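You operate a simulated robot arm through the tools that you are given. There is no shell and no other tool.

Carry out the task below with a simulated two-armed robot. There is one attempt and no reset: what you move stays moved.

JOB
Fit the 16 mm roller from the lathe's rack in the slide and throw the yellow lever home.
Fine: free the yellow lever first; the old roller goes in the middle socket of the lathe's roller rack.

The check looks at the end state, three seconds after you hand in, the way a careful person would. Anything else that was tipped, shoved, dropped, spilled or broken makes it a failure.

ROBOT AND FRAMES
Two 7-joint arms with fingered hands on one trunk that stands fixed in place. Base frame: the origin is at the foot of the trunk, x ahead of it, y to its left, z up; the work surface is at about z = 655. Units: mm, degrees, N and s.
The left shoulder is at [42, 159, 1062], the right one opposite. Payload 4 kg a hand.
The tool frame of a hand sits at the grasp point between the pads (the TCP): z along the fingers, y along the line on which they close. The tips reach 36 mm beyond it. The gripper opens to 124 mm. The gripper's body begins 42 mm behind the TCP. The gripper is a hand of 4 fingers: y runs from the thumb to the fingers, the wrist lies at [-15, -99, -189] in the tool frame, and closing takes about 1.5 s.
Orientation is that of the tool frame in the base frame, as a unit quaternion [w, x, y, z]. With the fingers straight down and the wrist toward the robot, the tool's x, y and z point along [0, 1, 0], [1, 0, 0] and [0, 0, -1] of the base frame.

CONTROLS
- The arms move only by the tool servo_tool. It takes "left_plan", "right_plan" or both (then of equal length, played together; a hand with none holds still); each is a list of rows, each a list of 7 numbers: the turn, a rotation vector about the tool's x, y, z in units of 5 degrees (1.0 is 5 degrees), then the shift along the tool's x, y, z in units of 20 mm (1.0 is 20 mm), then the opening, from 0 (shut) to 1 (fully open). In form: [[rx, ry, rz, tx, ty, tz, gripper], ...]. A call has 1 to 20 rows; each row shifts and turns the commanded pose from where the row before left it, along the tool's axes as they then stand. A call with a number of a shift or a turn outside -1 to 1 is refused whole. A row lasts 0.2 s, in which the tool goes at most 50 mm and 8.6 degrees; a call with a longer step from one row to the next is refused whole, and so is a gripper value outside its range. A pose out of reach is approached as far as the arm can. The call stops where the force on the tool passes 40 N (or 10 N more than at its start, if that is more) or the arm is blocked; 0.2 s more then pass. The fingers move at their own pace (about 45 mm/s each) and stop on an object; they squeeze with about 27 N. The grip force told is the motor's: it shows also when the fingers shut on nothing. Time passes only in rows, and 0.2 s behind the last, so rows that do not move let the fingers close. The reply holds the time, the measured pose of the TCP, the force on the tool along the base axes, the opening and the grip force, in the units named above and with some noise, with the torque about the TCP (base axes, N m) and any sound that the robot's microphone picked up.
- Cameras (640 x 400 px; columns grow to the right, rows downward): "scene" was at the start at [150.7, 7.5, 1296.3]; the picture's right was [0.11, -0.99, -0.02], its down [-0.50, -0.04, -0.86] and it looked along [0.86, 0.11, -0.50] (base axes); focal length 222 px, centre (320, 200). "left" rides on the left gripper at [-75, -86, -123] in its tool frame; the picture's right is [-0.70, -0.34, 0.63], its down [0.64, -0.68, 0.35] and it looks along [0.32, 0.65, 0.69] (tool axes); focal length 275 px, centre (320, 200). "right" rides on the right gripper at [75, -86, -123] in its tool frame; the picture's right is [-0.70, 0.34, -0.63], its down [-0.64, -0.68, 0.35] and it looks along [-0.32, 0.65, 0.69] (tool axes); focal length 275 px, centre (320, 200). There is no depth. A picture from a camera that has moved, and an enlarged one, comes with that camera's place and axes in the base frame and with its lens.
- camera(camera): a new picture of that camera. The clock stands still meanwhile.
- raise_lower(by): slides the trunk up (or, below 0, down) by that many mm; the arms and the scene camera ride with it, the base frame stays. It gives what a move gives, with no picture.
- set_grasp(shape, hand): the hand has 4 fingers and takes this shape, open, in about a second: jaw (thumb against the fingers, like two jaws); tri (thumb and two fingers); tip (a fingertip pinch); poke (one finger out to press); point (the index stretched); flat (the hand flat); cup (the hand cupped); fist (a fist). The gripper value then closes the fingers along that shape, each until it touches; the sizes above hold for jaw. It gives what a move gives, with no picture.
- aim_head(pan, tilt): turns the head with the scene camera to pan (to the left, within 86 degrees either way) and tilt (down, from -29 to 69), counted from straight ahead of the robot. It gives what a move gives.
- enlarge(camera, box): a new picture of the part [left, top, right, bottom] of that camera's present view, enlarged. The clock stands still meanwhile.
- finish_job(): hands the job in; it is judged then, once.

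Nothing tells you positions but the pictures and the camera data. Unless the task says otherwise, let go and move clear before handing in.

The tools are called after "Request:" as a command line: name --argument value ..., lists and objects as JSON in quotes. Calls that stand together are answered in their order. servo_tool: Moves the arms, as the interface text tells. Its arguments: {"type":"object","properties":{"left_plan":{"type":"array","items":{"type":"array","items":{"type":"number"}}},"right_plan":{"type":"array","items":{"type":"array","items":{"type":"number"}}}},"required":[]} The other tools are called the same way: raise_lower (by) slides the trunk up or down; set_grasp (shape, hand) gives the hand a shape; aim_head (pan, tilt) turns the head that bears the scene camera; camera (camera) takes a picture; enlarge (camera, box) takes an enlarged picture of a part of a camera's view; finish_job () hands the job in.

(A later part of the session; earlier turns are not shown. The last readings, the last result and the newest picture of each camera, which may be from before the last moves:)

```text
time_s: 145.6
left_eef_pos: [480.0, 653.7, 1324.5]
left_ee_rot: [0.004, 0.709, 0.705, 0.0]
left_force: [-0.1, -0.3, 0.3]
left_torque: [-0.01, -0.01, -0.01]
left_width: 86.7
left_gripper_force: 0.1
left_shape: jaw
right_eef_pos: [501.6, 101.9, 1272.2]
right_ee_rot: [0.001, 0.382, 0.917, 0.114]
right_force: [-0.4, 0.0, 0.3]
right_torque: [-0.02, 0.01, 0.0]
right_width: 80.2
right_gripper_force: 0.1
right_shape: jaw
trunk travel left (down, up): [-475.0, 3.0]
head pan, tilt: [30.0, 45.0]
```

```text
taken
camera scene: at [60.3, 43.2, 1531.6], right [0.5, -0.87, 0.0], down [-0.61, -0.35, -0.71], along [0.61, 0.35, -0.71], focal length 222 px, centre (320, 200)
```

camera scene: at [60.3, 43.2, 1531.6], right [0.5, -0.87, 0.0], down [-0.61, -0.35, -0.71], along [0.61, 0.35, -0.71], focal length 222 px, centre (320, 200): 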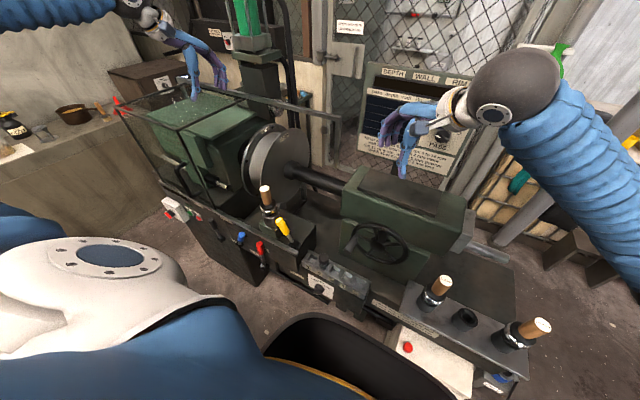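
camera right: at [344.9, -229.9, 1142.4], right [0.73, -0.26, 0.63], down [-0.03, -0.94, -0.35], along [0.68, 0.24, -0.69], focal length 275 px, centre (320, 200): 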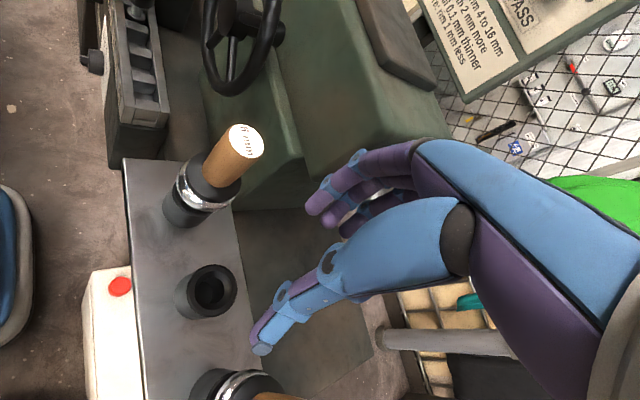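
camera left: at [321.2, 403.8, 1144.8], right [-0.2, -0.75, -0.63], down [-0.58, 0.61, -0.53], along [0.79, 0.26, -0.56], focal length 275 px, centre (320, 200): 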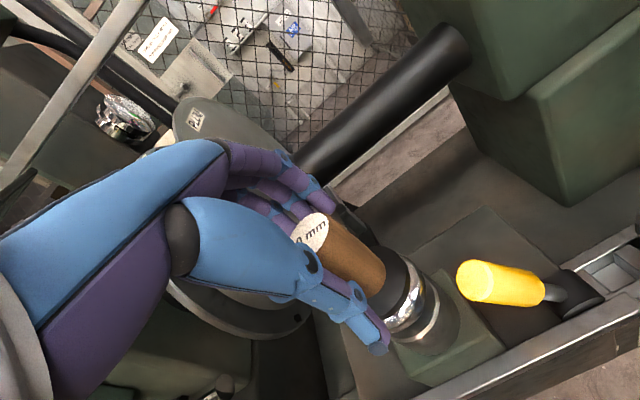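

Request:
servo_tool --right_plan '[[0, 0, 0, 0.919, 0.585, 0.433, 0.65], [0, 0, 0, 0.919, 0.585, 0.433, 0.65], [0, 0, 0, 0.919, 0.585, 0.433, 0.65], [0, 0, 0, 0.919, 0.585, 0.433, 0.65], [0, 0, 0, 0.919, 0.585, 0.433, 0.65], [0, 0, 0, 0.919, 0.585, 0.433, 0.65], [0, 0, 0, 0.919, 0.585, 0.433, 0.65], [0, 0, 0, 0.919, 0.585, 0.433, 0.65], [0, 0, 0, 0.919, 0.585, 0.433, 0.65], [0, 0, 0, 0.919, 0.585, 0.433, 0.65], [0, 0, 0, 0.919, 0.585, 0.433, 0.65], [0, 0, 0, 0.919, 0.585, 0.433, 0.65], [0, 0, 0, 0.919, 0.585, 0.433, 0.65], [0, 0, 0, 0.919, 0.585, 0.433, 0.65], [0, 0, 0, 0.919, 0.585, 0.433, 0.65], [0, 0, 0, 0.919, 0.585, 0.433, 0.65], [0, 0, 0, 0, 0, 0, 0.65]]'

Request:
camera --camera "scene"

Request:
camera --camera "right"

```text
time_s: 149.2
left_eef_pos: [480.5, 652.5, 1326.4]
left_ee_rot: [0.004, 0.709, 0.705, 0.0]
left_force: [-0.1, -0.6, -0.3]
left_torque: [0.0, 0.0, 0.01]
left_width: 86.7
left_gripper_force: 0.0
left_shape: jaw
right_eef_pos: [435.4, 464.6, 1202.3]
right_ee_rot: [0.002, 0.382, 0.917, 0.116]
right_force: [-0.5, -0.9, -0.7]
right_torque: [-0.02, 0.0, 0.01]
right_width: 80.1
right_gripper_force: 0.1
right_shape: jaw
trunk travel left (down, up): [-475.0, 3.0]
head pan, tilt: [30.0, 45.0]
```

```text
taken
camera scene: at [60.5, 41.6, 1531.6], right [0.5, -0.87, 0.0], down [-0.61, -0.35, -0.71], along [0.61, 0.35, -0.71], focal length 222 px, centre (320, 200)
```

scene: 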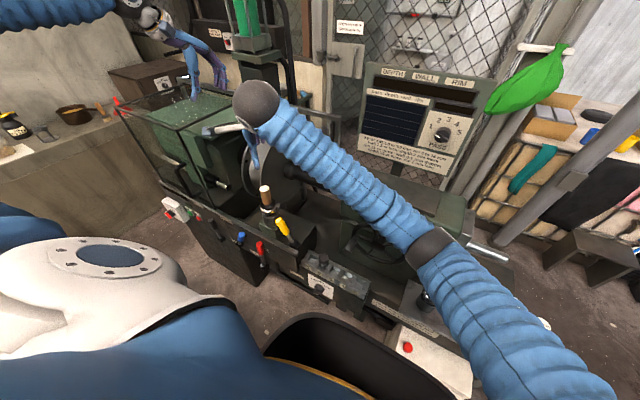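

```text
taken
camera right: at [311.5, 432.4, 1310.5], right [0.67, -0.39, 0.63], down [0.01, -0.84, -0.54], along [0.74, 0.37, -0.56], focal length 275 px, centre (320, 200)
```

right: 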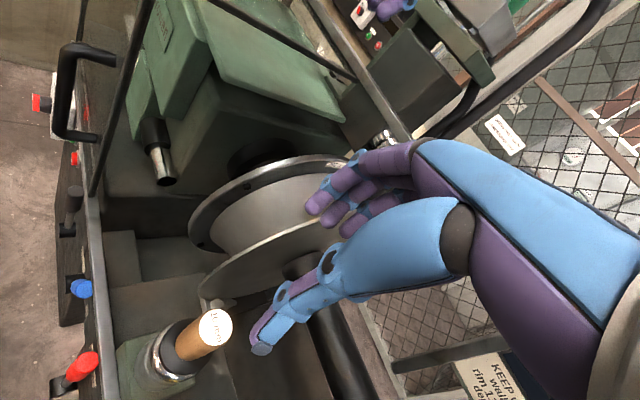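

With yaw 45° the right elbow is lower than I like; yaw 0 kept it higher. I'll re-orient to yaw 0 here (untilt, rotate, re-tilt).

Request:
servo_tool --right_plan '[[0.8, -0.31, 0, 0, 0, 0, 0.65], [0.8, -0.32, 0, 0, 0, 0, 0.65], [0.8, -0.32, 0, 0, 0, 0, 0.65], [0, 0, 1, 0, 0, 0, 0.65], [0, 0, 1, 0, 0, 0, 0.65], [0, 0, 1, 0, 0, 0, 0.65], [0, 0, 1, 0, 0, 0, 0.65], [0, 0, 1, 0, 0, 0, 0.65], [0, 0, 1, 0, 0, 0, 0.65], [0, 0, 1, 0, 0, 0, 0.65], [0, 0, 1, 0, 0, 0, 0.65], [0, 0, 1, 0, 0, 0, 0.65], [-0.8, 0.32, 0, 0, 0, 0, 0.65], [-0.8, 0.32, 0, 0, 0, 0, 0.65], [-0.8, 0.31, 0, 0, 0, 0, 0.65], [0, 0, 0, 0, 0, 0, 0.65]]'

Request:
camera --camera "scene"

Request:
camera --camera "right"

```text
time_s: 152.6
left_eef_pos: [480.6, 653.8, 1325.8]
left_ee_rot: [0.003, 0.709, 0.705, -0.001]
left_force: [-0.7, -0.9, -0.3]
left_torque: [-0.01, 0.01, -0.02]
left_width: 86.4
left_gripper_force: 0.1
left_shape: jaw
right_eef_pos: [436.1, 464.6, 1203.5]
right_ee_rot: [0.043, 0.703, 0.702, 0.105]
right_force: [-0.7, 0.5, 0.5]
right_torque: [0.0, 0.02, -0.01]
right_width: 80.2
right_gripper_force: 0.0
right_shape: jaw
trunk travel left (down, up): [-475.0, 3.0]
head pan, tilt: [30.0, 45.0]
```

```text
taken
camera scene: at [60.4, 42.4, 1531.6], right [0.5, -0.87, 0.0], down [-0.61, -0.35, -0.71], along [0.61, 0.35, -0.71], focal length 222 px, centre (320, 200)
```

scene: 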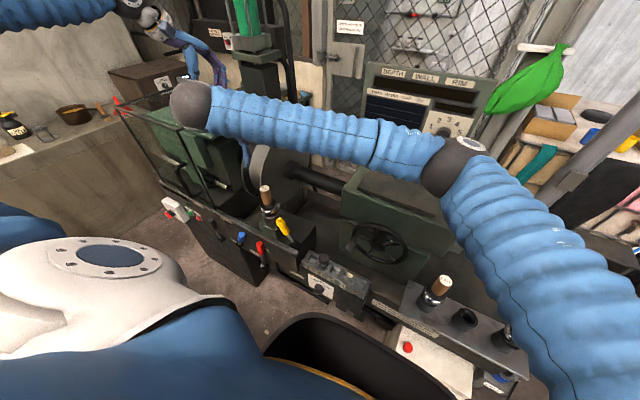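

```text
taken
camera right: at [326.0, 529.1, 1311.4], right [0.2, -0.75, 0.63], down [-0.59, -0.6, -0.53], along [0.78, -0.26, -0.57], focal length 275 px, centre (320, 200)
```

right: 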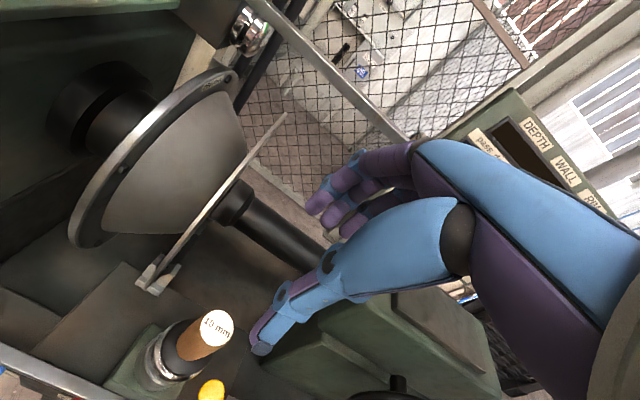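

Elbow is well up now. Lowering toward the handle; first to z≈1100 to check alignment.

Request:
servo_tool --right_plan '[[0, 0, 0, -0.075, -0.178, 0.836, 0.65], [0, 0, 0, -0.075, -0.178, 0.836, 0.65], [0, 0, 0, -0.075, -0.178, 0.836, 0.65], [0, 0, 0, -0.075, -0.178, 0.836, 0.65], [0, 0, 0, -0.075, -0.178, 0.836, 0.65], [0, 0, 0, -0.075, -0.178, 0.836, 0.65], [0, 0, 0, 0, 0, 0, 0.65]]'

Request:
camera --camera "right"

Request:
enlarge --camera "right" --box '[180, 220, 360, 380]'

```text
time_s: 154.2
left_eef_pos: [480.0, 653.8, 1326.6]
left_ee_rot: [0.003, 0.709, 0.705, 0.001]
left_force: [-0.3, -0.5, 0.4]
left_torque: [-0.01, -0.01, 0.02]
left_width: 86.5
left_gripper_force: 0.0
left_shape: jaw
right_eef_pos: [435.3, 464.1, 1099.7]
right_ee_rot: [0.043, 0.703, 0.702, 0.105]
right_force: [0.1, -0.4, -0.4]
right_torque: [-0.03, 0.02, 0.04]
right_width: 80.1
right_gripper_force: 0.0
right_shape: jaw
trunk travel left (down, up): [-475.0, 3.0]
head pan, tilt: [30.0, 45.0]
```

```text
taken
camera right: at [326.3, 529.3, 1208.8], right [0.2, -0.75, 0.63], down [-0.59, -0.6, -0.53], along [0.78, -0.26, -0.57], focal length 275 px, centre (320, 200)
```

right: 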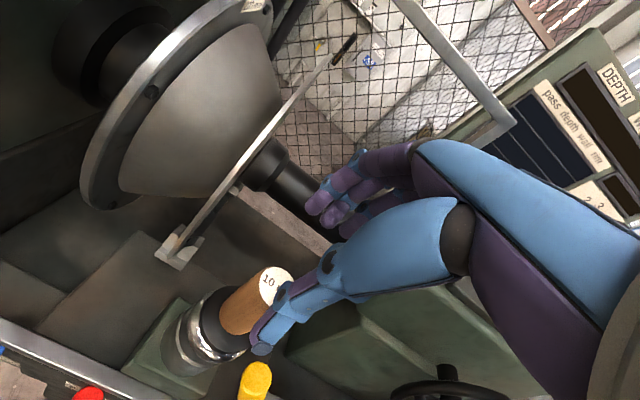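

```text
2.50 times, centred on (270, 300) of right
camera zoom: at [326.3, 529.3, 1208.8], right [0.2, -0.75, 0.63], down [-0.59, -0.6, -0.53], along [0.78, -0.26, -0.57], focal length 688 px, centre (445, -50)
```

zoom: 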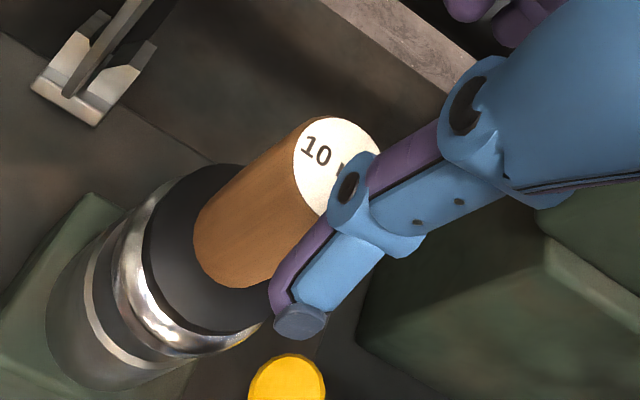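

Alignment is right on (handle ≈ (435, 465)). Descend 60 mm and close.

Request:
servo_tool --right_plan '[[0, 0, 0, -0.06, -0.156, 0.73, 0.65], [0, 0, 0, -0.06, -0.156, 0.73, 0.65], [0, 0, 0, -0.06, -0.156, 0.73, 0.65], [0, 0, 0, -0.06, -0.156, 0.73, 0.65], [0, 0, 0, 0, 0, 0, 0.65]]'

Request:
enlarge --camera "right" --box '[200, 180, 400, 360]'

Request:
camera --camera "scene"

```text
time_s: 155.6
left_eef_pos: [478.2, 653.8, 1327.3]
left_ee_rot: [0.004, 0.709, 0.705, 0.001]
left_force: [-0.1, 0.0, -0.1]
left_torque: [0.01, 0.02, 0.0]
left_width: 86.7
left_gripper_force: 0.1
left_shape: jaw
right_eef_pos: [462.9, 450.1, 1045.5]
right_ee_rot: [0.061, 0.711, 0.692, 0.112]
right_force: [-12.3, 1.4, 5.8]
right_torque: [0.09, 0.36, 0.05]
right_width: 82.6
right_gripper_force: 0.1
right_shape: jaw
trunk travel left (down, up): [-475.0, 3.0]
head pan, tilt: [30.0, 45.0]
stopped in row 5 (right hand): the arm was blocked; the commanded pose is now the measured one
```

```text
2.22 times, centred on (300, 270) of right
camera zoom: at [351.2, 517.3, 1149.3], right [0.16, -0.75, 0.64], down [-0.59, -0.59, -0.55], along [0.79, -0.29, -0.54], focal length 612 px, centre (364, 44)
```

zoom: 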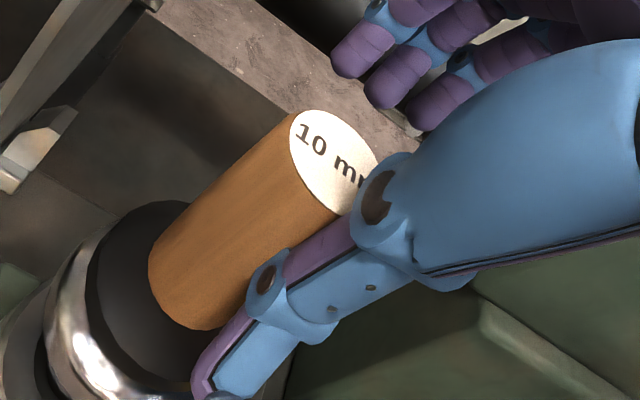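

```text
taken
camera scene: at [58.2, 42.0, 1531.8], right [0.5, -0.87, 0.0], down [-0.61, -0.35, -0.71], along [0.61, 0.35, -0.71], focal length 222 px, centre (320, 200)
```

scene: 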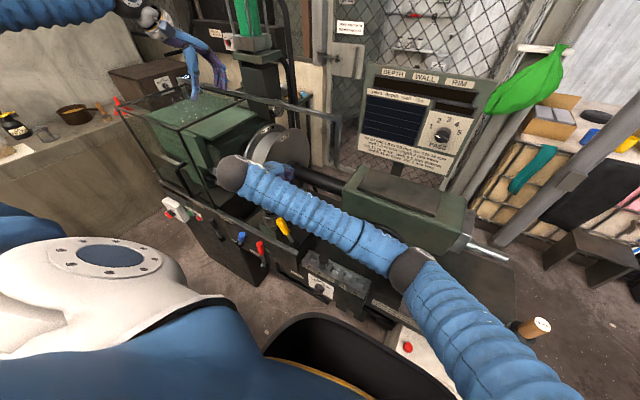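

The right arm got blocked (elbow/forearm touching something near the handwheel), and the thumb presses lightly on the handle. I'll back straight up and reconsider.

Request:
servo_tool --right_plan '[[0, 0, 0, 0.04, 0.1, -0.5, 0.65], [0, 0, 0, 0.09, 0.21, -0.95, 0.65], [0, 0, 0, 0.09, 0.21, -0.95, 0.65], [0, 0, 0, 0.09, 0.21, -0.95, 0.65], [0, 0, 0, 0.09, 0.21, -0.95, 0.65], [0, 0, 0, 0.09, 0.21, -0.95, 0.65], [0, 0, 0, 0, 0, 0, 0.65]]'

Request:
camera --camera "scene"

Request:
camera --camera "right"

```text
time_s: 157.2
left_eef_pos: [479.9, 654.5, 1325.5]
left_ee_rot: [0.004, 0.709, 0.705, 0.0]
left_force: [-0.6, -0.3, 0.4]
left_torque: [0.0, 0.0, 0.0]
left_width: 86.4
left_gripper_force: 0.1
left_shape: jaw
right_eef_pos: [456.1, 452.4, 1152.3]
right_ee_rot: [0.058, 0.711, 0.692, 0.11]
right_force: [0.0, 0.8, 0.2]
right_torque: [-0.01, 0.02, 0.0]
right_width: 80.5
right_gripper_force: 0.1
right_shape: jaw
trunk travel left (down, up): [-475.0, 3.0]
head pan, tilt: [30.0, 45.0]
```

```text
taken
camera scene: at [60.4, 42.6, 1531.5], right [0.5, -0.87, 0.0], down [-0.61, -0.35, -0.71], along [0.61, 0.35, -0.71], focal length 222 px, centre (320, 200)
```

scene: 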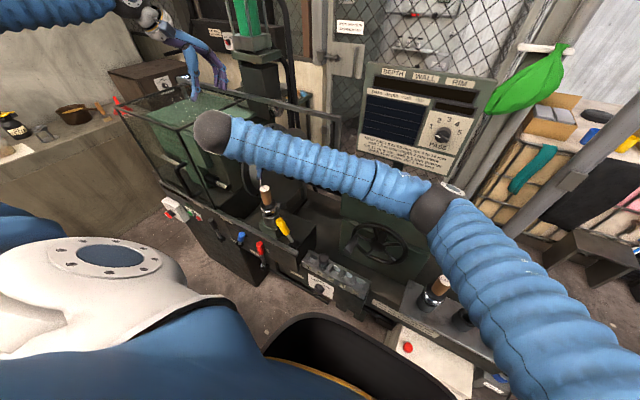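

```text
taken
camera right: at [345.4, 519.9, 1255.9], right [0.17, -0.75, 0.64], down [-0.59, -0.6, -0.55], along [0.79, -0.29, -0.54], focal length 275 px, centre (320, 200)
```

right: 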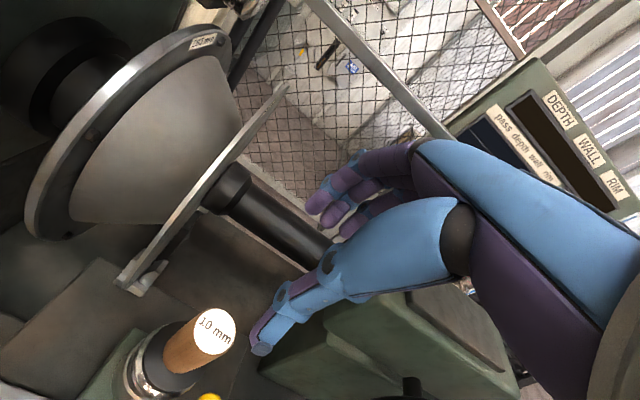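

The roller is undisturbed. The tilt toward the robot bends the right arm too much at yaw 0; a yaw of −30° would straighten the arm. I'll test that orientation higher up.

Request:
servo_tool --right_plan '[[0, 0, 0, 0.07, 0.17, -0.8, 0.65], [0, 0, 0, 0.07, 0.17, -0.8, 0.65], [0, 0, 0, 0.07, 0.17, -0.8, 0.65], [-0.02, -0.2, 0.92, 0, 0, 0, 0.65], [-0.02, -0.2, 0.92, 0, 0, 0, 0.65], [-0.02, -0.2, 0.92, 0, 0, 0, 0.65], [-0.02, -0.2, 0.92, 0, 0, 0, 0.65], [-0.02, -0.2, 0.92, 0, 0, 0, 0.65], [-0.02, -0.2, 0.92, 0, 0, 0, 0.65], [0, 0, 0, 0, 0, 0, 0.65]]'

Request:
camera --camera "scene"

```text
time_s: 159.3
left_eef_pos: [480.3, 654.1, 1324.8]
left_ee_rot: [0.004, 0.71, 0.705, 0.0]
left_force: [1.3, 0.0, 0.0]
left_torque: [0.01, 0.0, 0.04]
left_width: 86.6
left_gripper_force: 0.0
left_shape: jaw
right_eef_pos: [469.6, 413.7, 1204.4]
right_ee_rot: [0.068, 0.86, 0.499, 0.089]
right_force: [-0.4, -0.1, -0.9]
right_torque: [0.01, 0.0, 0.04]
right_width: 80.5
right_gripper_force: 0.0
right_shape: jaw
right hand out of reach, approached as far as the arm can: row 6, 7, 8, 9
trunk travel left (down, up): [-475.0, 3.0]
head pan, tilt: [30.0, 45.0]
```

```text
taken
camera scene: at [60.5, 42.5, 1531.6], right [0.5, -0.87, 0.0], down [-0.61, -0.35, -0.71], along [0.61, 0.35, -0.71], focal length 222 px, centre (320, 200)
```

scene: 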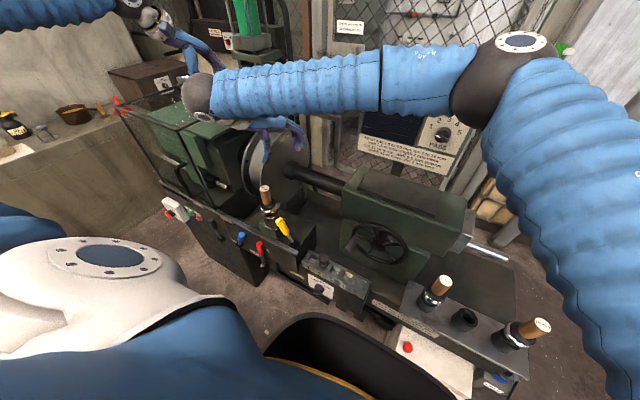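

Yaw −30° lifts the elbow a lot but limits reach; an intermediate −15° should combine both. Testing it over the slide.

Request:
servo_tool --right_plan '[[0.07, 0.19, -0.96, 0, 0, 0, 0.65], [0.07, 0.19, -0.96, 0, 0, 0, 0.65], [0.07, 0.19, -0.96, 0, 0, 0, 0.65], [0, 0, 0, 0.67, -0.745, -0.103, 0.65], [0, 0, 0, 0.67, -0.745, -0.103, 0.65], [0, 0, 0, 0.67, -0.745, -0.103, 0.65], [0, 0, 0, 0, 0, 0, 0.65]]'

Request:
camera --camera "scene"

```text
time_s: 160.9
left_eef_pos: [480.2, 653.9, 1326.3]
left_ee_rot: [0.004, 0.709, 0.706, 0.0]
left_force: [0.1, 0.4, -0.1]
left_torque: [0.0, -0.01, 0.0]
left_width: 86.5
left_gripper_force: 0.0
left_shape: jaw
right_eef_pos: [446.5, 439.3, 1202.0]
right_ee_rot: [0.06, 0.788, 0.605, 0.095]
right_force: [0.4, -0.2, -0.6]
right_torque: [-0.01, 0.0, -0.01]
right_width: 80.3
right_gripper_force: 0.1
right_shape: jaw
right hand out of reach, approached as far as the arm can: row 5, 6
trunk travel left (down, up): [-475.0, 3.0]
head pan, tilt: [30.0, 45.0]
```

```text
taken
camera scene: at [60.0, 43.2, 1531.6], right [0.5, -0.87, 0.0], down [-0.61, -0.35, -0.71], along [0.61, 0.35, -0.71], focal length 222 px, centre (320, 200)
```

scene: 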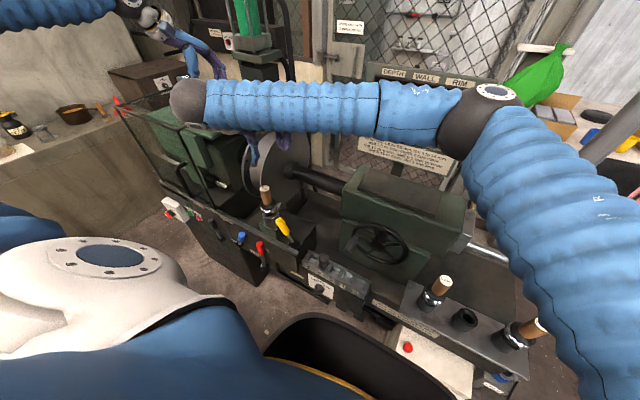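

I'll compromise: yaw 0 with only half the tilt (−6°), since a small mismatch self-corrects in the funnel. Re-orienting and lowering to z≈1100.

Request:
servo_tool --right_plan '[[0.483, 0.174, -0.967, 0, 0, 0, 0.65], [0.483, 0.174, -0.967, 0, 0, 0, 0.65], [0.483, 0.174, -0.967, 0, 0, 0, 0.65], [0, 0, 0, 0.14, -0.175, 0.834, 0.65], [0, 0, 0, 0.14, -0.175, 0.834, 0.65], [0, 0, 0, 0.14, -0.175, 0.834, 0.65], [0, 0, 0, 0.14, -0.175, 0.834, 0.65], [0, 0, 0, 0.14, -0.175, 0.834, 0.65], [0, 0, 0, 0.14, -0.175, 0.834, 0.65], [0, 0, 0, 0, 0, 0, 0.65]]'

Request:
camera --camera "scene"

Request:
camera --camera "right"

```text
time_s: 163.2
left_eef_pos: [480.7, 651.8, 1327.1]
left_ee_rot: [0.004, 0.709, 0.705, 0.0]
left_force: [0.2, 0.0, 0.1]
left_torque: [0.01, 0.01, 0.0]
left_width: 86.5
left_gripper_force: 0.1
left_shape: jaw
right_eef_pos: [436.9, 466.0, 1103.7]
right_ee_rot: [0.008, 0.706, 0.706, 0.066]
right_force: [0.2, 0.6, -0.2]
right_torque: [0.04, -0.02, -0.01]
right_width: 80.4
right_gripper_force: 0.1
right_shape: jaw
trunk travel left (down, up): [-475.0, 3.0]
head pan, tilt: [30.0, 45.0]
```

```text
taken
camera scene: at [60.2, 42.2, 1531.7], right [0.5, -0.87, 0.0], down [-0.61, -0.35, -0.71], along [0.61, 0.35, -0.71], focal length 222 px, centre (320, 200)
```

scene: 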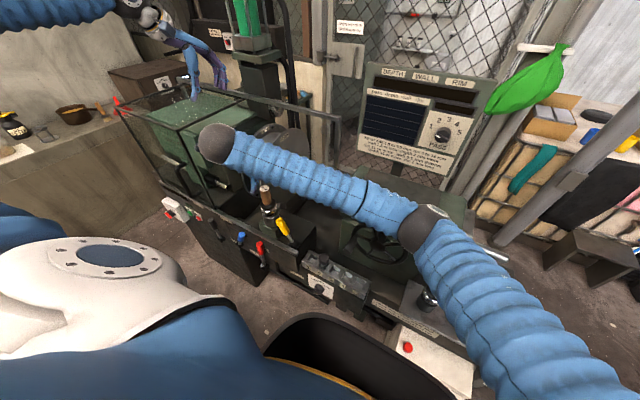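

```text
taken
camera right: at [338.9, 530.4, 1222.7], right [0.27, -0.75, 0.61], down [-0.64, -0.61, -0.47], along [0.72, -0.26, -0.64], focal length 275 px, centre (320, 200)
```

right: 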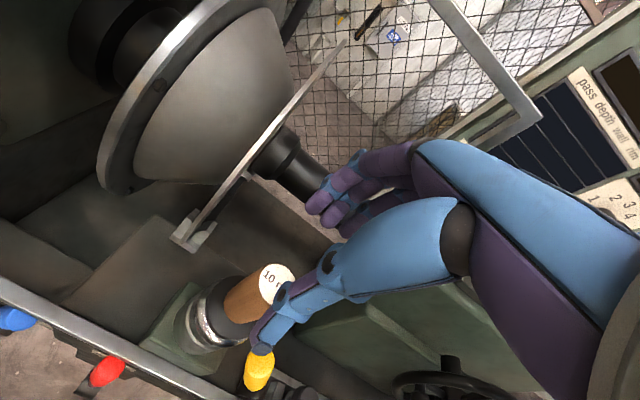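

Good posture. Descend to z≈1046 in small steps.

Request:
servo_tool --right_plan '[[0, 0, 0, -0.085, -0.09, 0.715, 0.65], [0, 0, 0, -0.085, -0.09, 0.715, 0.65], [0, 0, 0, -0.085, -0.09, 0.715, 0.65], [0, 0, 0, -0.085, -0.09, 0.715, 0.65], [0, 0, 0, 0, 0, 0, 0.65]]'

Request:
camera --camera "scene"

Request:
enlarge --camera "right" --box '[200, 180, 400, 360]'

```text
time_s: 164.3
left_eef_pos: [480.8, 654.3, 1326.9]
left_ee_rot: [0.003, 0.709, 0.705, 0.0]
left_force: [-0.3, 0.0, 0.0]
left_torque: [0.01, 0.0, 0.01]
left_width: 86.5
left_gripper_force: 0.0
left_shape: jaw
right_eef_pos: [452.0, 454.8, 1049.9]
right_ee_rot: [0.018, 0.711, 0.7, 0.071]
right_force: [-0.3, -0.3, 0.8]
right_torque: [-0.02, -0.04, 0.0]
right_width: 80.0
right_gripper_force: 0.1
right_shape: jaw
trunk travel left (down, up): [-475.0, 3.0]
head pan, tilt: [30.0, 45.0]
```

```text
taken
camera scene: at [59.8, 42.7, 1531.7], right [0.5, -0.87, 0.0], down [-0.61, -0.35, -0.71], along [0.61, 0.35, -0.71], focal length 222 px, centre (320, 200)
```

scene: 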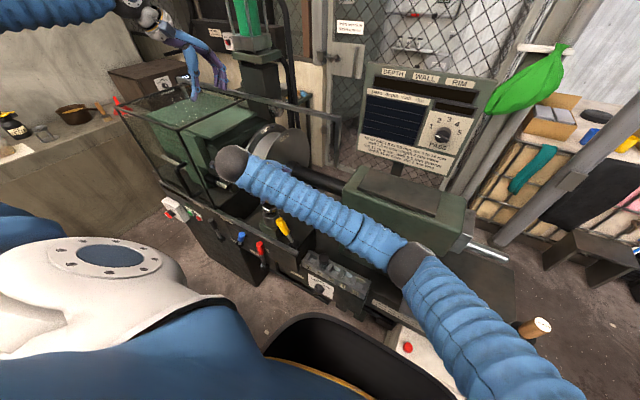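

```text
2.22 times, centred on (300, 270) of right
camera zoom: at [353.0, 521.5, 1166.6], right [0.25, -0.75, 0.62], down [-0.64, -0.6, -0.48], along [0.73, -0.28, -0.63], focal length 612 px, centre (364, 44)
```

zoom: 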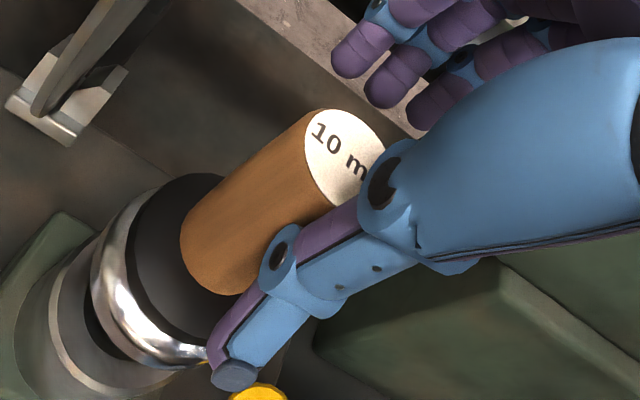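

The forearm is evidently touching the handwheel region (I now place the wheel hub nearer, ≈ (431, 68, 1010), top ≈ 1100). I'll back up and check the handwheel hasn't moved.

Request:
servo_tool --right_plan '[[0, 0, 0, 0.05, 0.06, -0.5, 0.65], [0, 0, 0, 0.08, 0.1, -0.95, 0.65], [0, 0, 0, 0.08, 0.1, -0.95, 0.65], [0, 0, 0, 0.08, 0.1, -0.95, 0.65], [0, 0, 0, 0.08, 0.1, -0.95, 0.65], [0, 0, 0, 0.08, 0.1, -0.95, 0.65], [0, 0, 0, 0.08, 0.1, -0.95, 0.65], [0, 0, 0, 0.08, 0.1, -0.95, 0.65], [0, 0, 0, 0, 0, 0, 0.65]]'

Request:
camera --camera "scene"

Request:
enlarge --camera "scene" --box '[330, 190, 430, 280]'

```text
time_s: 166.3
left_eef_pos: [479.5, 653.6, 1326.2]
left_ee_rot: [0.003, 0.709, 0.705, 0.0]
left_force: [0.0, 0.0, -1.0]
left_torque: [-0.03, 0.0, -0.01]
left_width: 86.8
left_gripper_force: 0.0
left_shape: jaw
right_eef_pos: [435.9, 462.1, 1191.4]
right_ee_rot: [0.009, 0.705, 0.706, 0.067]
right_force: [-0.3, 0.0, 0.6]
right_torque: [-0.01, 0.01, 0.01]
right_width: 80.6
right_gripper_force: 0.1
right_shape: jaw
trunk travel left (down, up): [-475.0, 3.0]
head pan, tilt: [30.0, 45.0]
```

```text
taken
camera scene: at [60.4, 42.4, 1531.6], right [0.5, -0.87, 0.0], down [-0.61, -0.35, -0.71], along [0.61, 0.35, -0.71], focal length 222 px, centre (320, 200)
```

scene: 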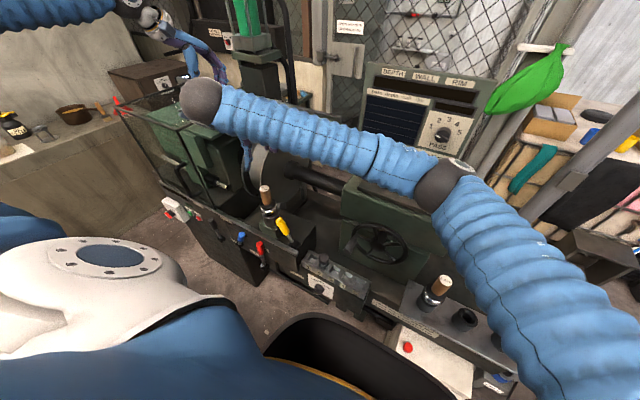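

```text
4.44 times, centred on (380, 235) of scene
camera zoom: at [60.4, 42.4, 1531.6], right [0.5, -0.87, 0.0], down [-0.61, -0.35, -0.71], along [0.61, 0.35, -0.71], focal length 985 px, centre (53, 44)
```

zoom: 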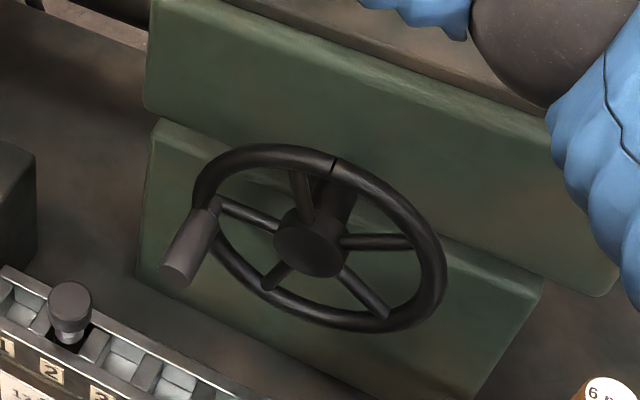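

The wheel crank is still at the same angle as at the start, so no harm done. A yaw of about −10° should keep the elbow ~75 mm higher; I'll test that with the half tilt.

Request:
servo_tool --right_plan '[[-0.065, -0.1, 1, 0, 0, 0, 0.65], [-0.065, -0.1, 1, 0, 0, 0, 0.65], [0, 0, 0, 0.1, 0, 0, 0.65], [0, 0, 0, 0, 0, 0, 0.65]]'

Request:
servo_tool --right_plan '[[0, 0, 0, -0.075, -0.095, 0.9, 0.65], [0, 0, 0, -0.075, -0.095, 0.9, 0.65], [0, 0, 0, -0.075, -0.095, 0.9, 0.65], [0, 0, 0, -0.075, -0.095, 0.9, 0.65], [0, 0, 0, -0.075, -0.095, 0.9, 0.65], [0, 0, 0, 0, 0, 0, 0.65]]'

Request:
camera --camera "scene"

```text
time_s: 167.3
left_eef_pos: [479.8, 654.4, 1326.4]
left_ee_rot: [0.004, 0.709, 0.705, 0.0]
left_force: [-0.7, -0.2, -0.6]
left_torque: [0.0, 0.02, 0.01]
left_width: 86.6
left_gripper_force: 0.1
left_shape: jaw
right_eef_pos: [439.1, 458.9, 1188.5]
right_ee_rot: [0.014, 0.765, 0.64, 0.065]
right_force: [0.5, 0.0, 0.3]
right_torque: [0.0, 0.01, 0.01]
right_width: 80.5
right_gripper_force: 0.2
right_shape: jaw
right hand out of reach, approached as far as the arm can: row 2
trunk travel left (down, up): [-475.0, 3.0]
head pan, tilt: [30.0, 45.0]
```

```text
time_s: 168.8
left_eef_pos: [479.2, 653.7, 1326.8]
left_ee_rot: [0.004, 0.709, 0.705, 0.0]
left_force: [-1.0, 0.4, 0.6]
left_torque: [0.01, -0.04, 0.01]
left_width: 86.4
left_gripper_force: 0.0
left_shape: jaw
right_eef_pos: [439.4, 459.5, 1098.1]
right_ee_rot: [0.013, 0.766, 0.64, 0.066]
right_force: [-0.2, -0.2, 1.2]
right_torque: [0.03, -0.02, -0.01]
right_width: 80.4
right_gripper_force: 0.0
right_shape: jaw
trunk travel left (down, up): [-475.0, 3.0]
head pan, tilt: [30.0, 45.0]
```

```text
taken
camera scene: at [59.8, 42.3, 1531.7], right [0.5, -0.87, 0.0], down [-0.61, -0.35, -0.71], along [0.61, 0.35, -0.71], focal length 222 px, centre (320, 200)
```

scene: 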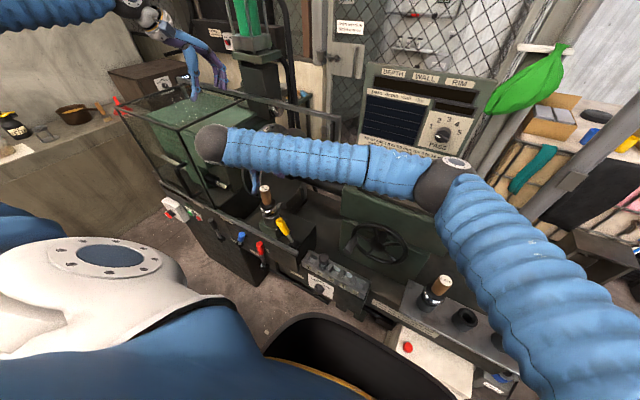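

Elbow is well clear now. Lowering to grasp height.

Request:
servo_tool --right_plan '[[0, 0, 0, 0, -0.12, 0.655, 0.65], [0, 0, 0, 0, -0.12, 0.655, 0.65], [0, 0, 0, 0, -0.12, 0.655, 0.65], [0, 0, 0, 0, -0.12, 0.655, 0.65], [0, 0, 0, 0, 0, 0, 0.65]]'

Request:
camera --camera "scene"

Request:
enlarge --camera "right" --box '[200, 180, 400, 360]'

```text
time_s: 169.9
left_eef_pos: [480.5, 653.8, 1326.5]
left_ee_rot: [0.004, 0.709, 0.705, 0.0]
left_force: [0.6, -0.8, 0.0]
left_torque: [0.03, -0.01, 0.01]
left_width: 86.3
left_gripper_force: 0.1
left_shape: jaw
right_eef_pos: [438.8, 462.7, 1046.0]
right_ee_rot: [0.013, 0.765, 0.64, 0.065]
right_force: [-0.1, 0.2, -0.3]
right_torque: [-0.01, -0.01, 0.0]
right_width: 80.5
right_gripper_force: 0.0
right_shape: jaw
right hand out of reach, approached as far as the arm can: row 1
trunk travel left (down, up): [-475.0, 3.0]
head pan, tilt: [30.0, 45.0]
```

```text
taken
camera scene: at [60.2, 42.3, 1531.7], right [0.5, -0.87, 0.0], down [-0.61, -0.35, -0.71], along [0.61, 0.35, -0.71], focal length 222 px, centre (320, 200)
```

scene: 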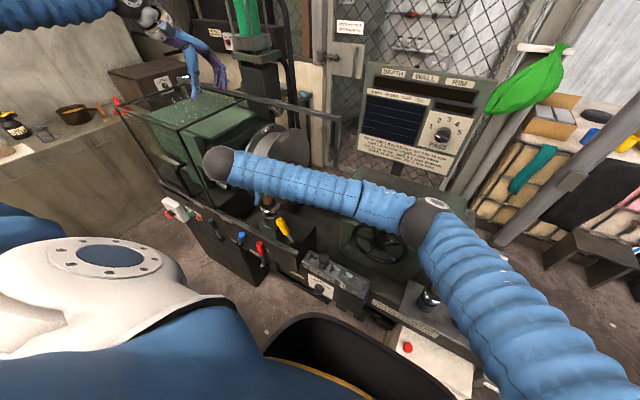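

```text
2.22 times, centred on (300, 270) of right
camera zoom: at [353.7, 542.6, 1164.0], right [0.14, -0.78, 0.6], down [-0.74, -0.49, -0.47], along [0.66, -0.38, -0.65], focal length 612 px, centre (364, 44)
```

zoom: 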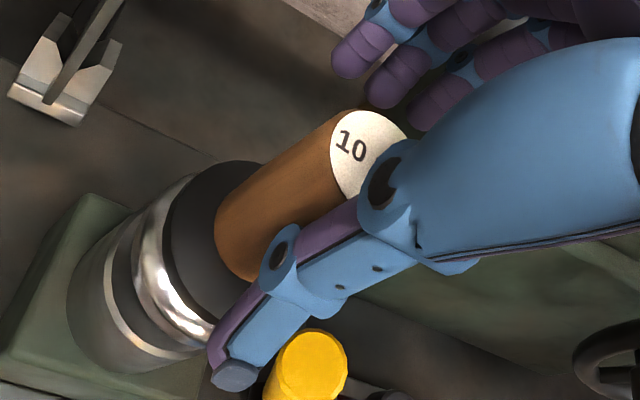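

Clean, no contact, aligned within ~2 mm. Closing the right hand on the handle.

Request:
servo_tool --right_plan '[[0, 0, 0, 0, 0, 0, 0.1], [0, 0, 0, 0, 0, 0, 0.1], [0, 0, 0, 0, 0, 0, 0.1], [0, 0, 0, 0, 0, 0, 0.1], [0, 0, 0, 0, 0, 0, 0.1], [0, 0, 0, 0, 0, 0, 0.1], [0, 0, 0, 0, 0, 0, 0.1]]'

Request:
enlarge --camera "right" --box '[200, 180, 400, 360]'

```text
time_s: 171.6
left_eef_pos: [480.1, 654.8, 1327.4]
left_ee_rot: [0.004, 0.709, 0.705, 0.001]
left_force: [-0.4, 0.2, -0.8]
left_torque: [0.03, 0.02, -0.02]
left_width: 86.5
left_gripper_force: 0.1
left_shape: jaw
right_eef_pos: [437.8, 463.1, 1044.2]
right_ee_rot: [0.013, 0.765, 0.641, 0.065]
right_force: [-5.0, 2.0, -0.9]
right_torque: [-0.08, -0.3, -0.03]
right_width: 35.5
right_gripper_force: 27.1
right_shape: jaw
trunk travel left (down, up): [-475.0, 3.0]
head pan, tilt: [30.0, 45.0]
```

```text
2.22 times, centred on (300, 270) of right
camera zoom: at [353.1, 543.1, 1163.9], right [0.14, -0.78, 0.6], down [-0.74, -0.49, -0.47], along [0.66, -0.38, -0.65], focal length 612 px, centre (364, 44)
```

zoom: 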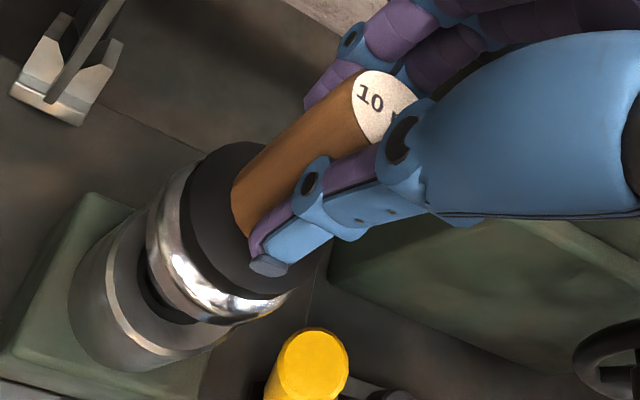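

Gripped (35 mm, 27 N). Lifting gently.

Request:
servo_tool --right_plan '[[0, 0, 0, 0.016, 0.02, -0.2, 0.1], [0, 0, 0, 0.016, 0.02, -0.2, 0.1], [0, 0, 0, 0.016, 0.02, -0.2, 0.1], [0, 0, 0, 0.016, 0.02, -0.2, 0.1], [0, 0, 0, 0.025, 0.03, -0.3, 0.1], [0, 0, 0, 0.025, 0.03, -0.3, 0.1]]'

Request:
enlarge --camera "right" --box '[200, 180, 400, 360]'

Request:
enlarge --camera "scene" --box '[200, 140, 300, 240]'

```text
time_s: 172.9
left_eef_pos: [479.3, 654.9, 1326.1]
left_ee_rot: [0.003, 0.709, 0.705, 0.0]
left_force: [-0.1, -0.5, 0.7]
left_torque: [0.05, -0.01, -0.03]
left_width: 86.4
left_gripper_force: 0.0
left_shape: jaw
right_eef_pos: [438.6, 460.9, 1072.7]
right_ee_rot: [0.014, 0.765, 0.64, 0.066]
right_force: [2.6, -0.7, -4.7]
right_torque: [-0.06, -0.4, -0.03]
right_width: 32.9
right_gripper_force: 26.9
right_shape: jaw
trunk travel left (down, up): [-475.0, 3.0]
head pan, tilt: [30.0, 45.0]
```

```text
2.22 times, centred on (300, 270) of right
camera zoom: at [354.6, 540.5, 1191.5], right [0.14, -0.78, 0.6], down [-0.74, -0.49, -0.47], along [0.66, -0.38, -0.65], focal length 612 px, centre (364, 44)
```

zoom: 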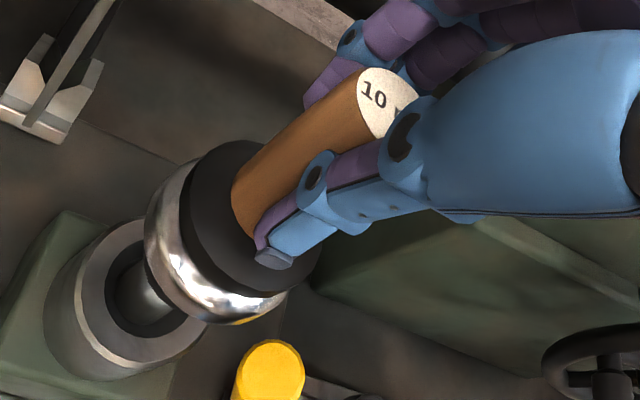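

```text
4.00 times, centred on (250, 190) of scene
camera zoom: at [60.6, 42.8, 1531.6], right [0.5, -0.87, 0.0], down [-0.61, -0.35, -0.71], along [0.61, 0.35, -0.71], focal length 887 px, centre (600, 240)
```

zoom: 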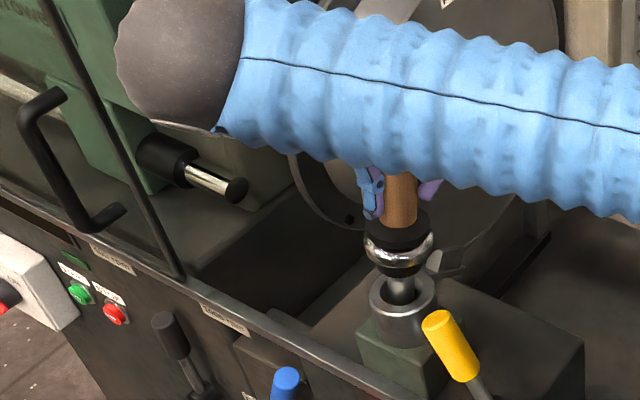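

Coming out fine. Raising fully to z≈1290.

Request:
servo_tool --right_plan '[[0, 0, 0, 0.04, 0.05, -0.5, 0.1], [0, 0, 0, 0.07, 0.09, -0.9, 0.1], [0, 0, 0, 0.07, 0.09, -0.9, 0.1], [0, 0, 0, 0.07, 0.09, -0.9, 0.1], [0, 0, 0, 0.07, 0.09, -0.9, 0.1], [0, 0, 0, 0.07, 0.09, -0.9, 0.1], [0, 0, 0, 0.07, 0.09, -0.9, 0.1], [0, 0, 0, 0.07, 0.09, -0.9, 0.1], [0, 0, 0, 0.07, 0.09, -0.9, 0.1], [0, 0, 0, 0.07, 0.09, -0.9, 0.1], [0, 0, 0, 0.07, 0.09, -0.9, 0.1], [0, 0, 0, 0.07, 0.09, -0.9, 0.1], [0, 0, 0, 0, 0, 0, 0.1]]'

Request:
camera --camera "scene"

Request:
camera --camera "right"

```text
time_s: 175.8
left_eef_pos: [481.6, 653.8, 1326.0]
left_ee_rot: [0.004, 0.709, 0.705, 0.0]
left_force: [0.8, -1.4, 0.0]
left_torque: [0.0, -0.01, -0.02]
left_width: 86.5
left_gripper_force: 0.0
left_shape: jaw
right_eef_pos: [440.6, 453.5, 1280.9]
right_ee_rot: [0.012, 0.765, 0.64, 0.066]
right_force: [0.4, 0.0, -3.7]
right_torque: [0.02, 0.03, -0.02]
right_width: 32.0
right_gripper_force: 27.1
right_shape: jaw
right hand out of reach, approached as far as the arm can: row 1, 5
trunk travel left (down, up): [-475.0, 3.0]
head pan, tilt: [30.0, 45.0]
```

```text
taken
camera scene: at [60.7, 42.7, 1531.6], right [0.5, -0.87, 0.0], down [-0.61, -0.35, -0.71], along [0.61, 0.35, -0.71], focal length 222 px, centre (320, 200)
```

scene: 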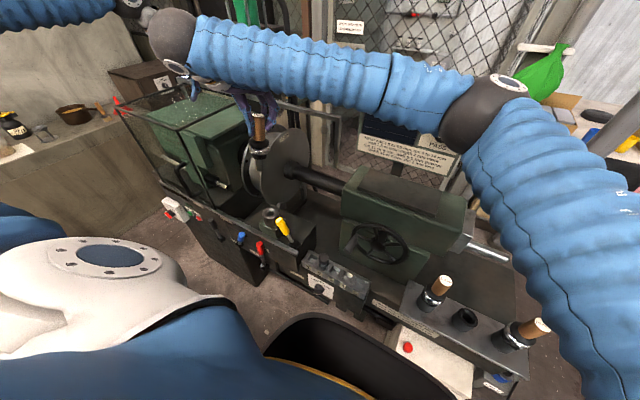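

```text
taken
camera right: at [355.6, 533.1, 1400.8], right [0.14, -0.78, 0.6], down [-0.74, -0.49, -0.47], along [0.66, -0.38, -0.65], focal length 275 px, centre (320, 200)
```

right: 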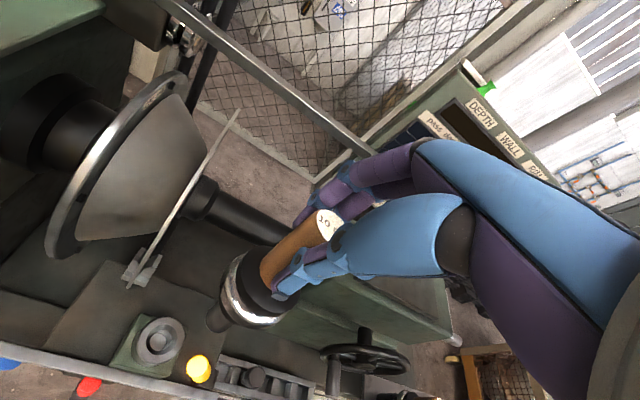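

The right hand now holds the old roller. Carrying it across, bulging outward over the handwheel.

Request:
servo_tool --right_plan '[[0, 0, 0, -0.5, 0.3, -0.06, 0.1], [0, 0, 0, -0.9, 0.37, -0.06, 0.1], [0, 0, 0, -0.9, 0.37, -0.06, 0.1], [0, 0, 0, -0.9, 0.37, -0.06, 0.1], [0, 0, 0, -0.9, 0.37, -0.06, 0.1], [0, 0, 0, -0.9, 0.37, -0.06, 0.1], [0, 0, 0, -0.9, 0.37, -0.06, 0.1], [0, 0, 0, -0.9, 0.37, -0.06, 0.1], [0, 0, 0, -0.9, 0.37, -0.06, 0.1], [0, 0, 0, -0.9, 0.37, -0.06, 0.1], [0, 0, 0, -0.9, 0.37, -0.06, 0.1], [0, 0, 0, -0.9, 0.37, -0.06, 0.1], [0, 0, 0, -0.9, 0.37, -0.06, 0.1], [0, 0, 0, -0.9, 0.37, -0.06, 0.1], [0, 0, 0, -0.9, 0.37, -0.06, 0.1], [0, 0, 0, -0.9, 0.37, -0.06, 0.1]]'

Request:
servo_tool --right_plan '[[0, 0, 0, -0.92, 0.15, -0.06, 0.1], [0, 0, 0, -0.92, 0.15, -0.06, 0.1], [0, 0, 0, -0.92, 0.15, -0.06, 0.1], [0, 0, 0, -0.92, 0.15, -0.06, 0.1], [0, 0, 0, -0.92, 0.15, -0.06, 0.1], [0, 0, 0, -0.92, 0.15, -0.06, 0.1], [0, 0, 0, -0.92, 0.15, -0.06, 0.1], [0, 0, 0, -0.92, 0.15, -0.06, 0.1], [0, 0, 0, -0.92, 0.15, -0.06, 0.1], [0, 0, 0, -0.92, 0.15, -0.06, 0.1], [0, 0, 0, -0.92, 0.15, -0.06, 0.1], [0, 0, 0, -0.92, 0.15, -0.06, 0.1], [0, 0, 0, -0.92, 0.15, -0.06, 0.1], [0, 0, 0, -0.92, 0.15, -0.06, 0.1], [0, 0, 0, -0.92, 0.15, -0.06, 0.1], [0, 0, 0, -0.92, 0.15, -0.06, 0.1], [0, 0, 0, 0, 0, 0, 0.1]]'

Request:
aim_head --pan -15 --tilt 40

Request:
camera --camera "scene"

Request:
camera --camera "right"

```text
time_s: 179.2
left_eef_pos: [480.8, 653.5, 1326.6]
left_ee_rot: [0.004, 0.709, 0.705, 0.0]
left_force: [-0.3, 0.4, 0.3]
left_torque: [0.0, -0.01, -0.05]
left_width: 86.5
left_gripper_force: 0.0
left_shape: jaw
right_eef_pos: [505.4, 154.0, 1288.3]
right_ee_rot: [0.012, 0.765, 0.641, 0.066]
right_force: [-0.5, 0.2, -3.2]
right_torque: [0.01, 0.0, -0.01]
right_width: 31.9
right_gripper_force: 27.1
right_shape: jaw
trunk travel left (down, up): [-475.0, 3.0]
head pan, tilt: [30.0, 45.0]
```

```text
time_s: 182.8
left_eef_pos: [480.5, 654.1, 1327.3]
left_ee_rot: [0.004, 0.709, 0.705, 0.0]
left_force: [1.1, 0.4, 0.4]
left_torque: [0.01, 0.02, -0.05]
left_width: 86.5
left_gripper_force: 0.0
left_shape: jaw
right_eef_pos: [499.8, -141.5, 1287.6]
right_ee_rot: [0.013, 0.766, 0.64, 0.065]
right_force: [-0.4, -0.7, -4.4]
right_torque: [0.02, 0.01, -0.01]
right_width: 31.6
right_gripper_force: 26.6
right_shape: jaw
trunk travel left (down, up): [-475.0, 3.0]
head pan, tilt: [30.0, 45.0]
```

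```text
time_s: 183.9
left_eef_pos: [480.4, 653.3, 1327.1]
left_ee_rot: [0.004, 0.709, 0.705, 0.001]
left_force: [0.7, -0.2, 0.5]
left_torque: [0.0, 0.05, 0.03]
left_width: 86.6
left_gripper_force: 0.1
left_shape: jaw
right_eef_pos: [499.9, -141.9, 1289.1]
right_ee_rot: [0.013, 0.765, 0.64, 0.065]
right_force: [-0.4, -0.4, -3.8]
right_torque: [-0.01, 0.04, -0.03]
right_width: 31.7
right_gripper_force: 27.0
right_shape: jaw
trunk travel left (down, up): [-475.0, 3.0]
head pan, tilt: [-15.0, 40.0]
```

```text
taken
camera scene: at [72.2, -20.5, 1538.9], right [-0.26, -0.97, 0.0], down [-0.62, 0.17, -0.77], along [0.74, -0.2, -0.64], focal length 222 px, centre (320, 200)
```

scene: 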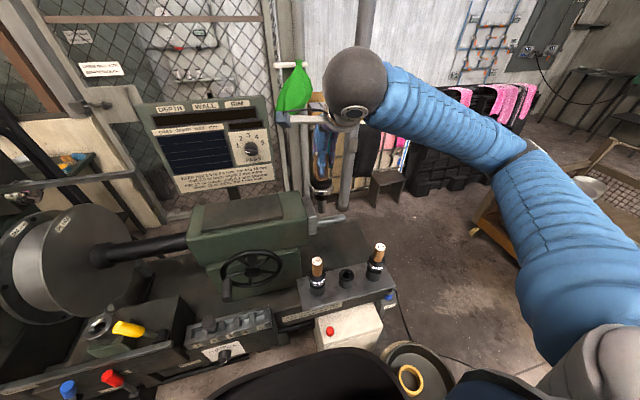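

```text
taken
camera right: at [414.7, -61.3, 1408.1], right [0.14, -0.78, 0.6], down [-0.74, -0.49, -0.47], along [0.66, -0.38, -0.65], focal length 275 px, centre (320, 200)
```

right: 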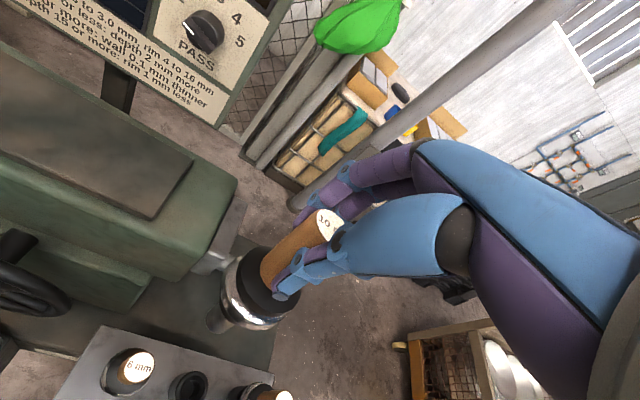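

Now I'll rotate to yaw +45° with the compensating tilt, which the rack position needs.

Request:
servo_tool --right_plan '[[-0.0175, 0.143, -0.908, 0, 0, 0, 0.1], [-0.0175, 0.143, -0.908, 0, 0, 0, 0.1], [-0.0175, 0.143, -0.908, 0, 0, 0, 0.1], [-0.0175, 0.143, -0.908, 0, 0, 0, 0.1], [-0.0175, 0.143, -0.908, 0, 0, 0, 0.1], [-0.0175, 0.143, -0.908, 0, 0, 0, 0.1], [-0.0175, 0.143, -0.908, 0, 0, 0, 0.1], [-0.0175, 0.143, -0.908, 0, 0, 0, 0.1], [-0.0175, 0.143, -0.908, 0, 0, 0, 0.1], [-0.0175, 0.143, -0.908, 0, 0, 0, 0.1], [-0.0175, 0.143, -0.908, 0, 0, 0, 0.1], [-0.0175, 0.143, -0.908, 0, 0, 0, 0.1], [0, 0, 0, 0, 0, 0, 0.1]]'

Request:
camera --camera "scene"

Request:
camera --camera "right"

```text
time_s: 186.7
left_eef_pos: [481.4, 653.3, 1327.3]
left_ee_rot: [0.004, 0.709, 0.705, -0.001]
left_force: [-0.2, 1.6, 0.6]
left_torque: [0.01, 0.0, 0.0]
left_width: 86.7
left_gripper_force: 0.0
left_shape: jaw
right_eef_pos: [500.9, -142.8, 1289.8]
right_ee_rot: [0.002, 0.379, 0.918, 0.113]
right_force: [0.1, 0.3, -3.9]
right_torque: [-0.02, 0.03, 0.0]
right_width: 32.0
right_gripper_force: 27.0
right_shape: jaw
trunk travel left (down, up): [-475.0, 3.0]
head pan, tilt: [-15.0, 40.0]
```

```text
taken
camera scene: at [72.1, -20.6, 1538.9], right [-0.26, -0.97, 0.0], down [-0.62, 0.17, -0.77], along [0.74, -0.2, -0.64], focal length 222 px, centre (320, 200)
```

scene: 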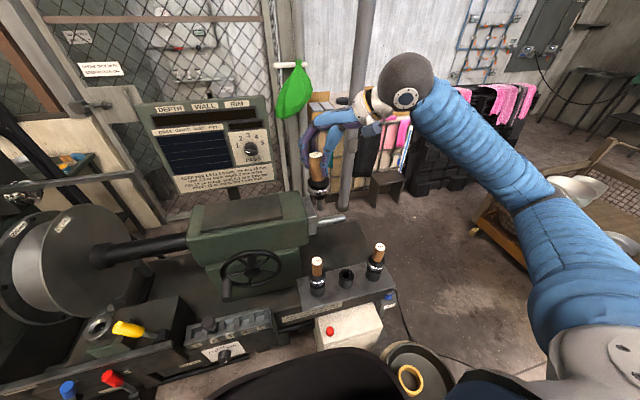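

```text
taken
camera right: at [376.1, -174.8, 1396.5], right [0.67, -0.39, 0.63], down [0.01, -0.85, -0.53], along [0.74, 0.37, -0.56], focal length 275 px, centre (320, 200)
```

right: 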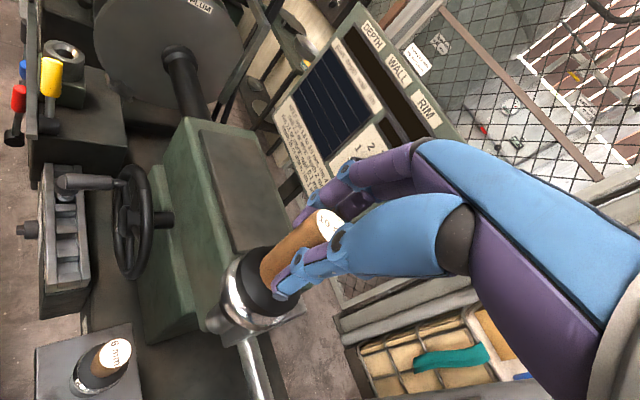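

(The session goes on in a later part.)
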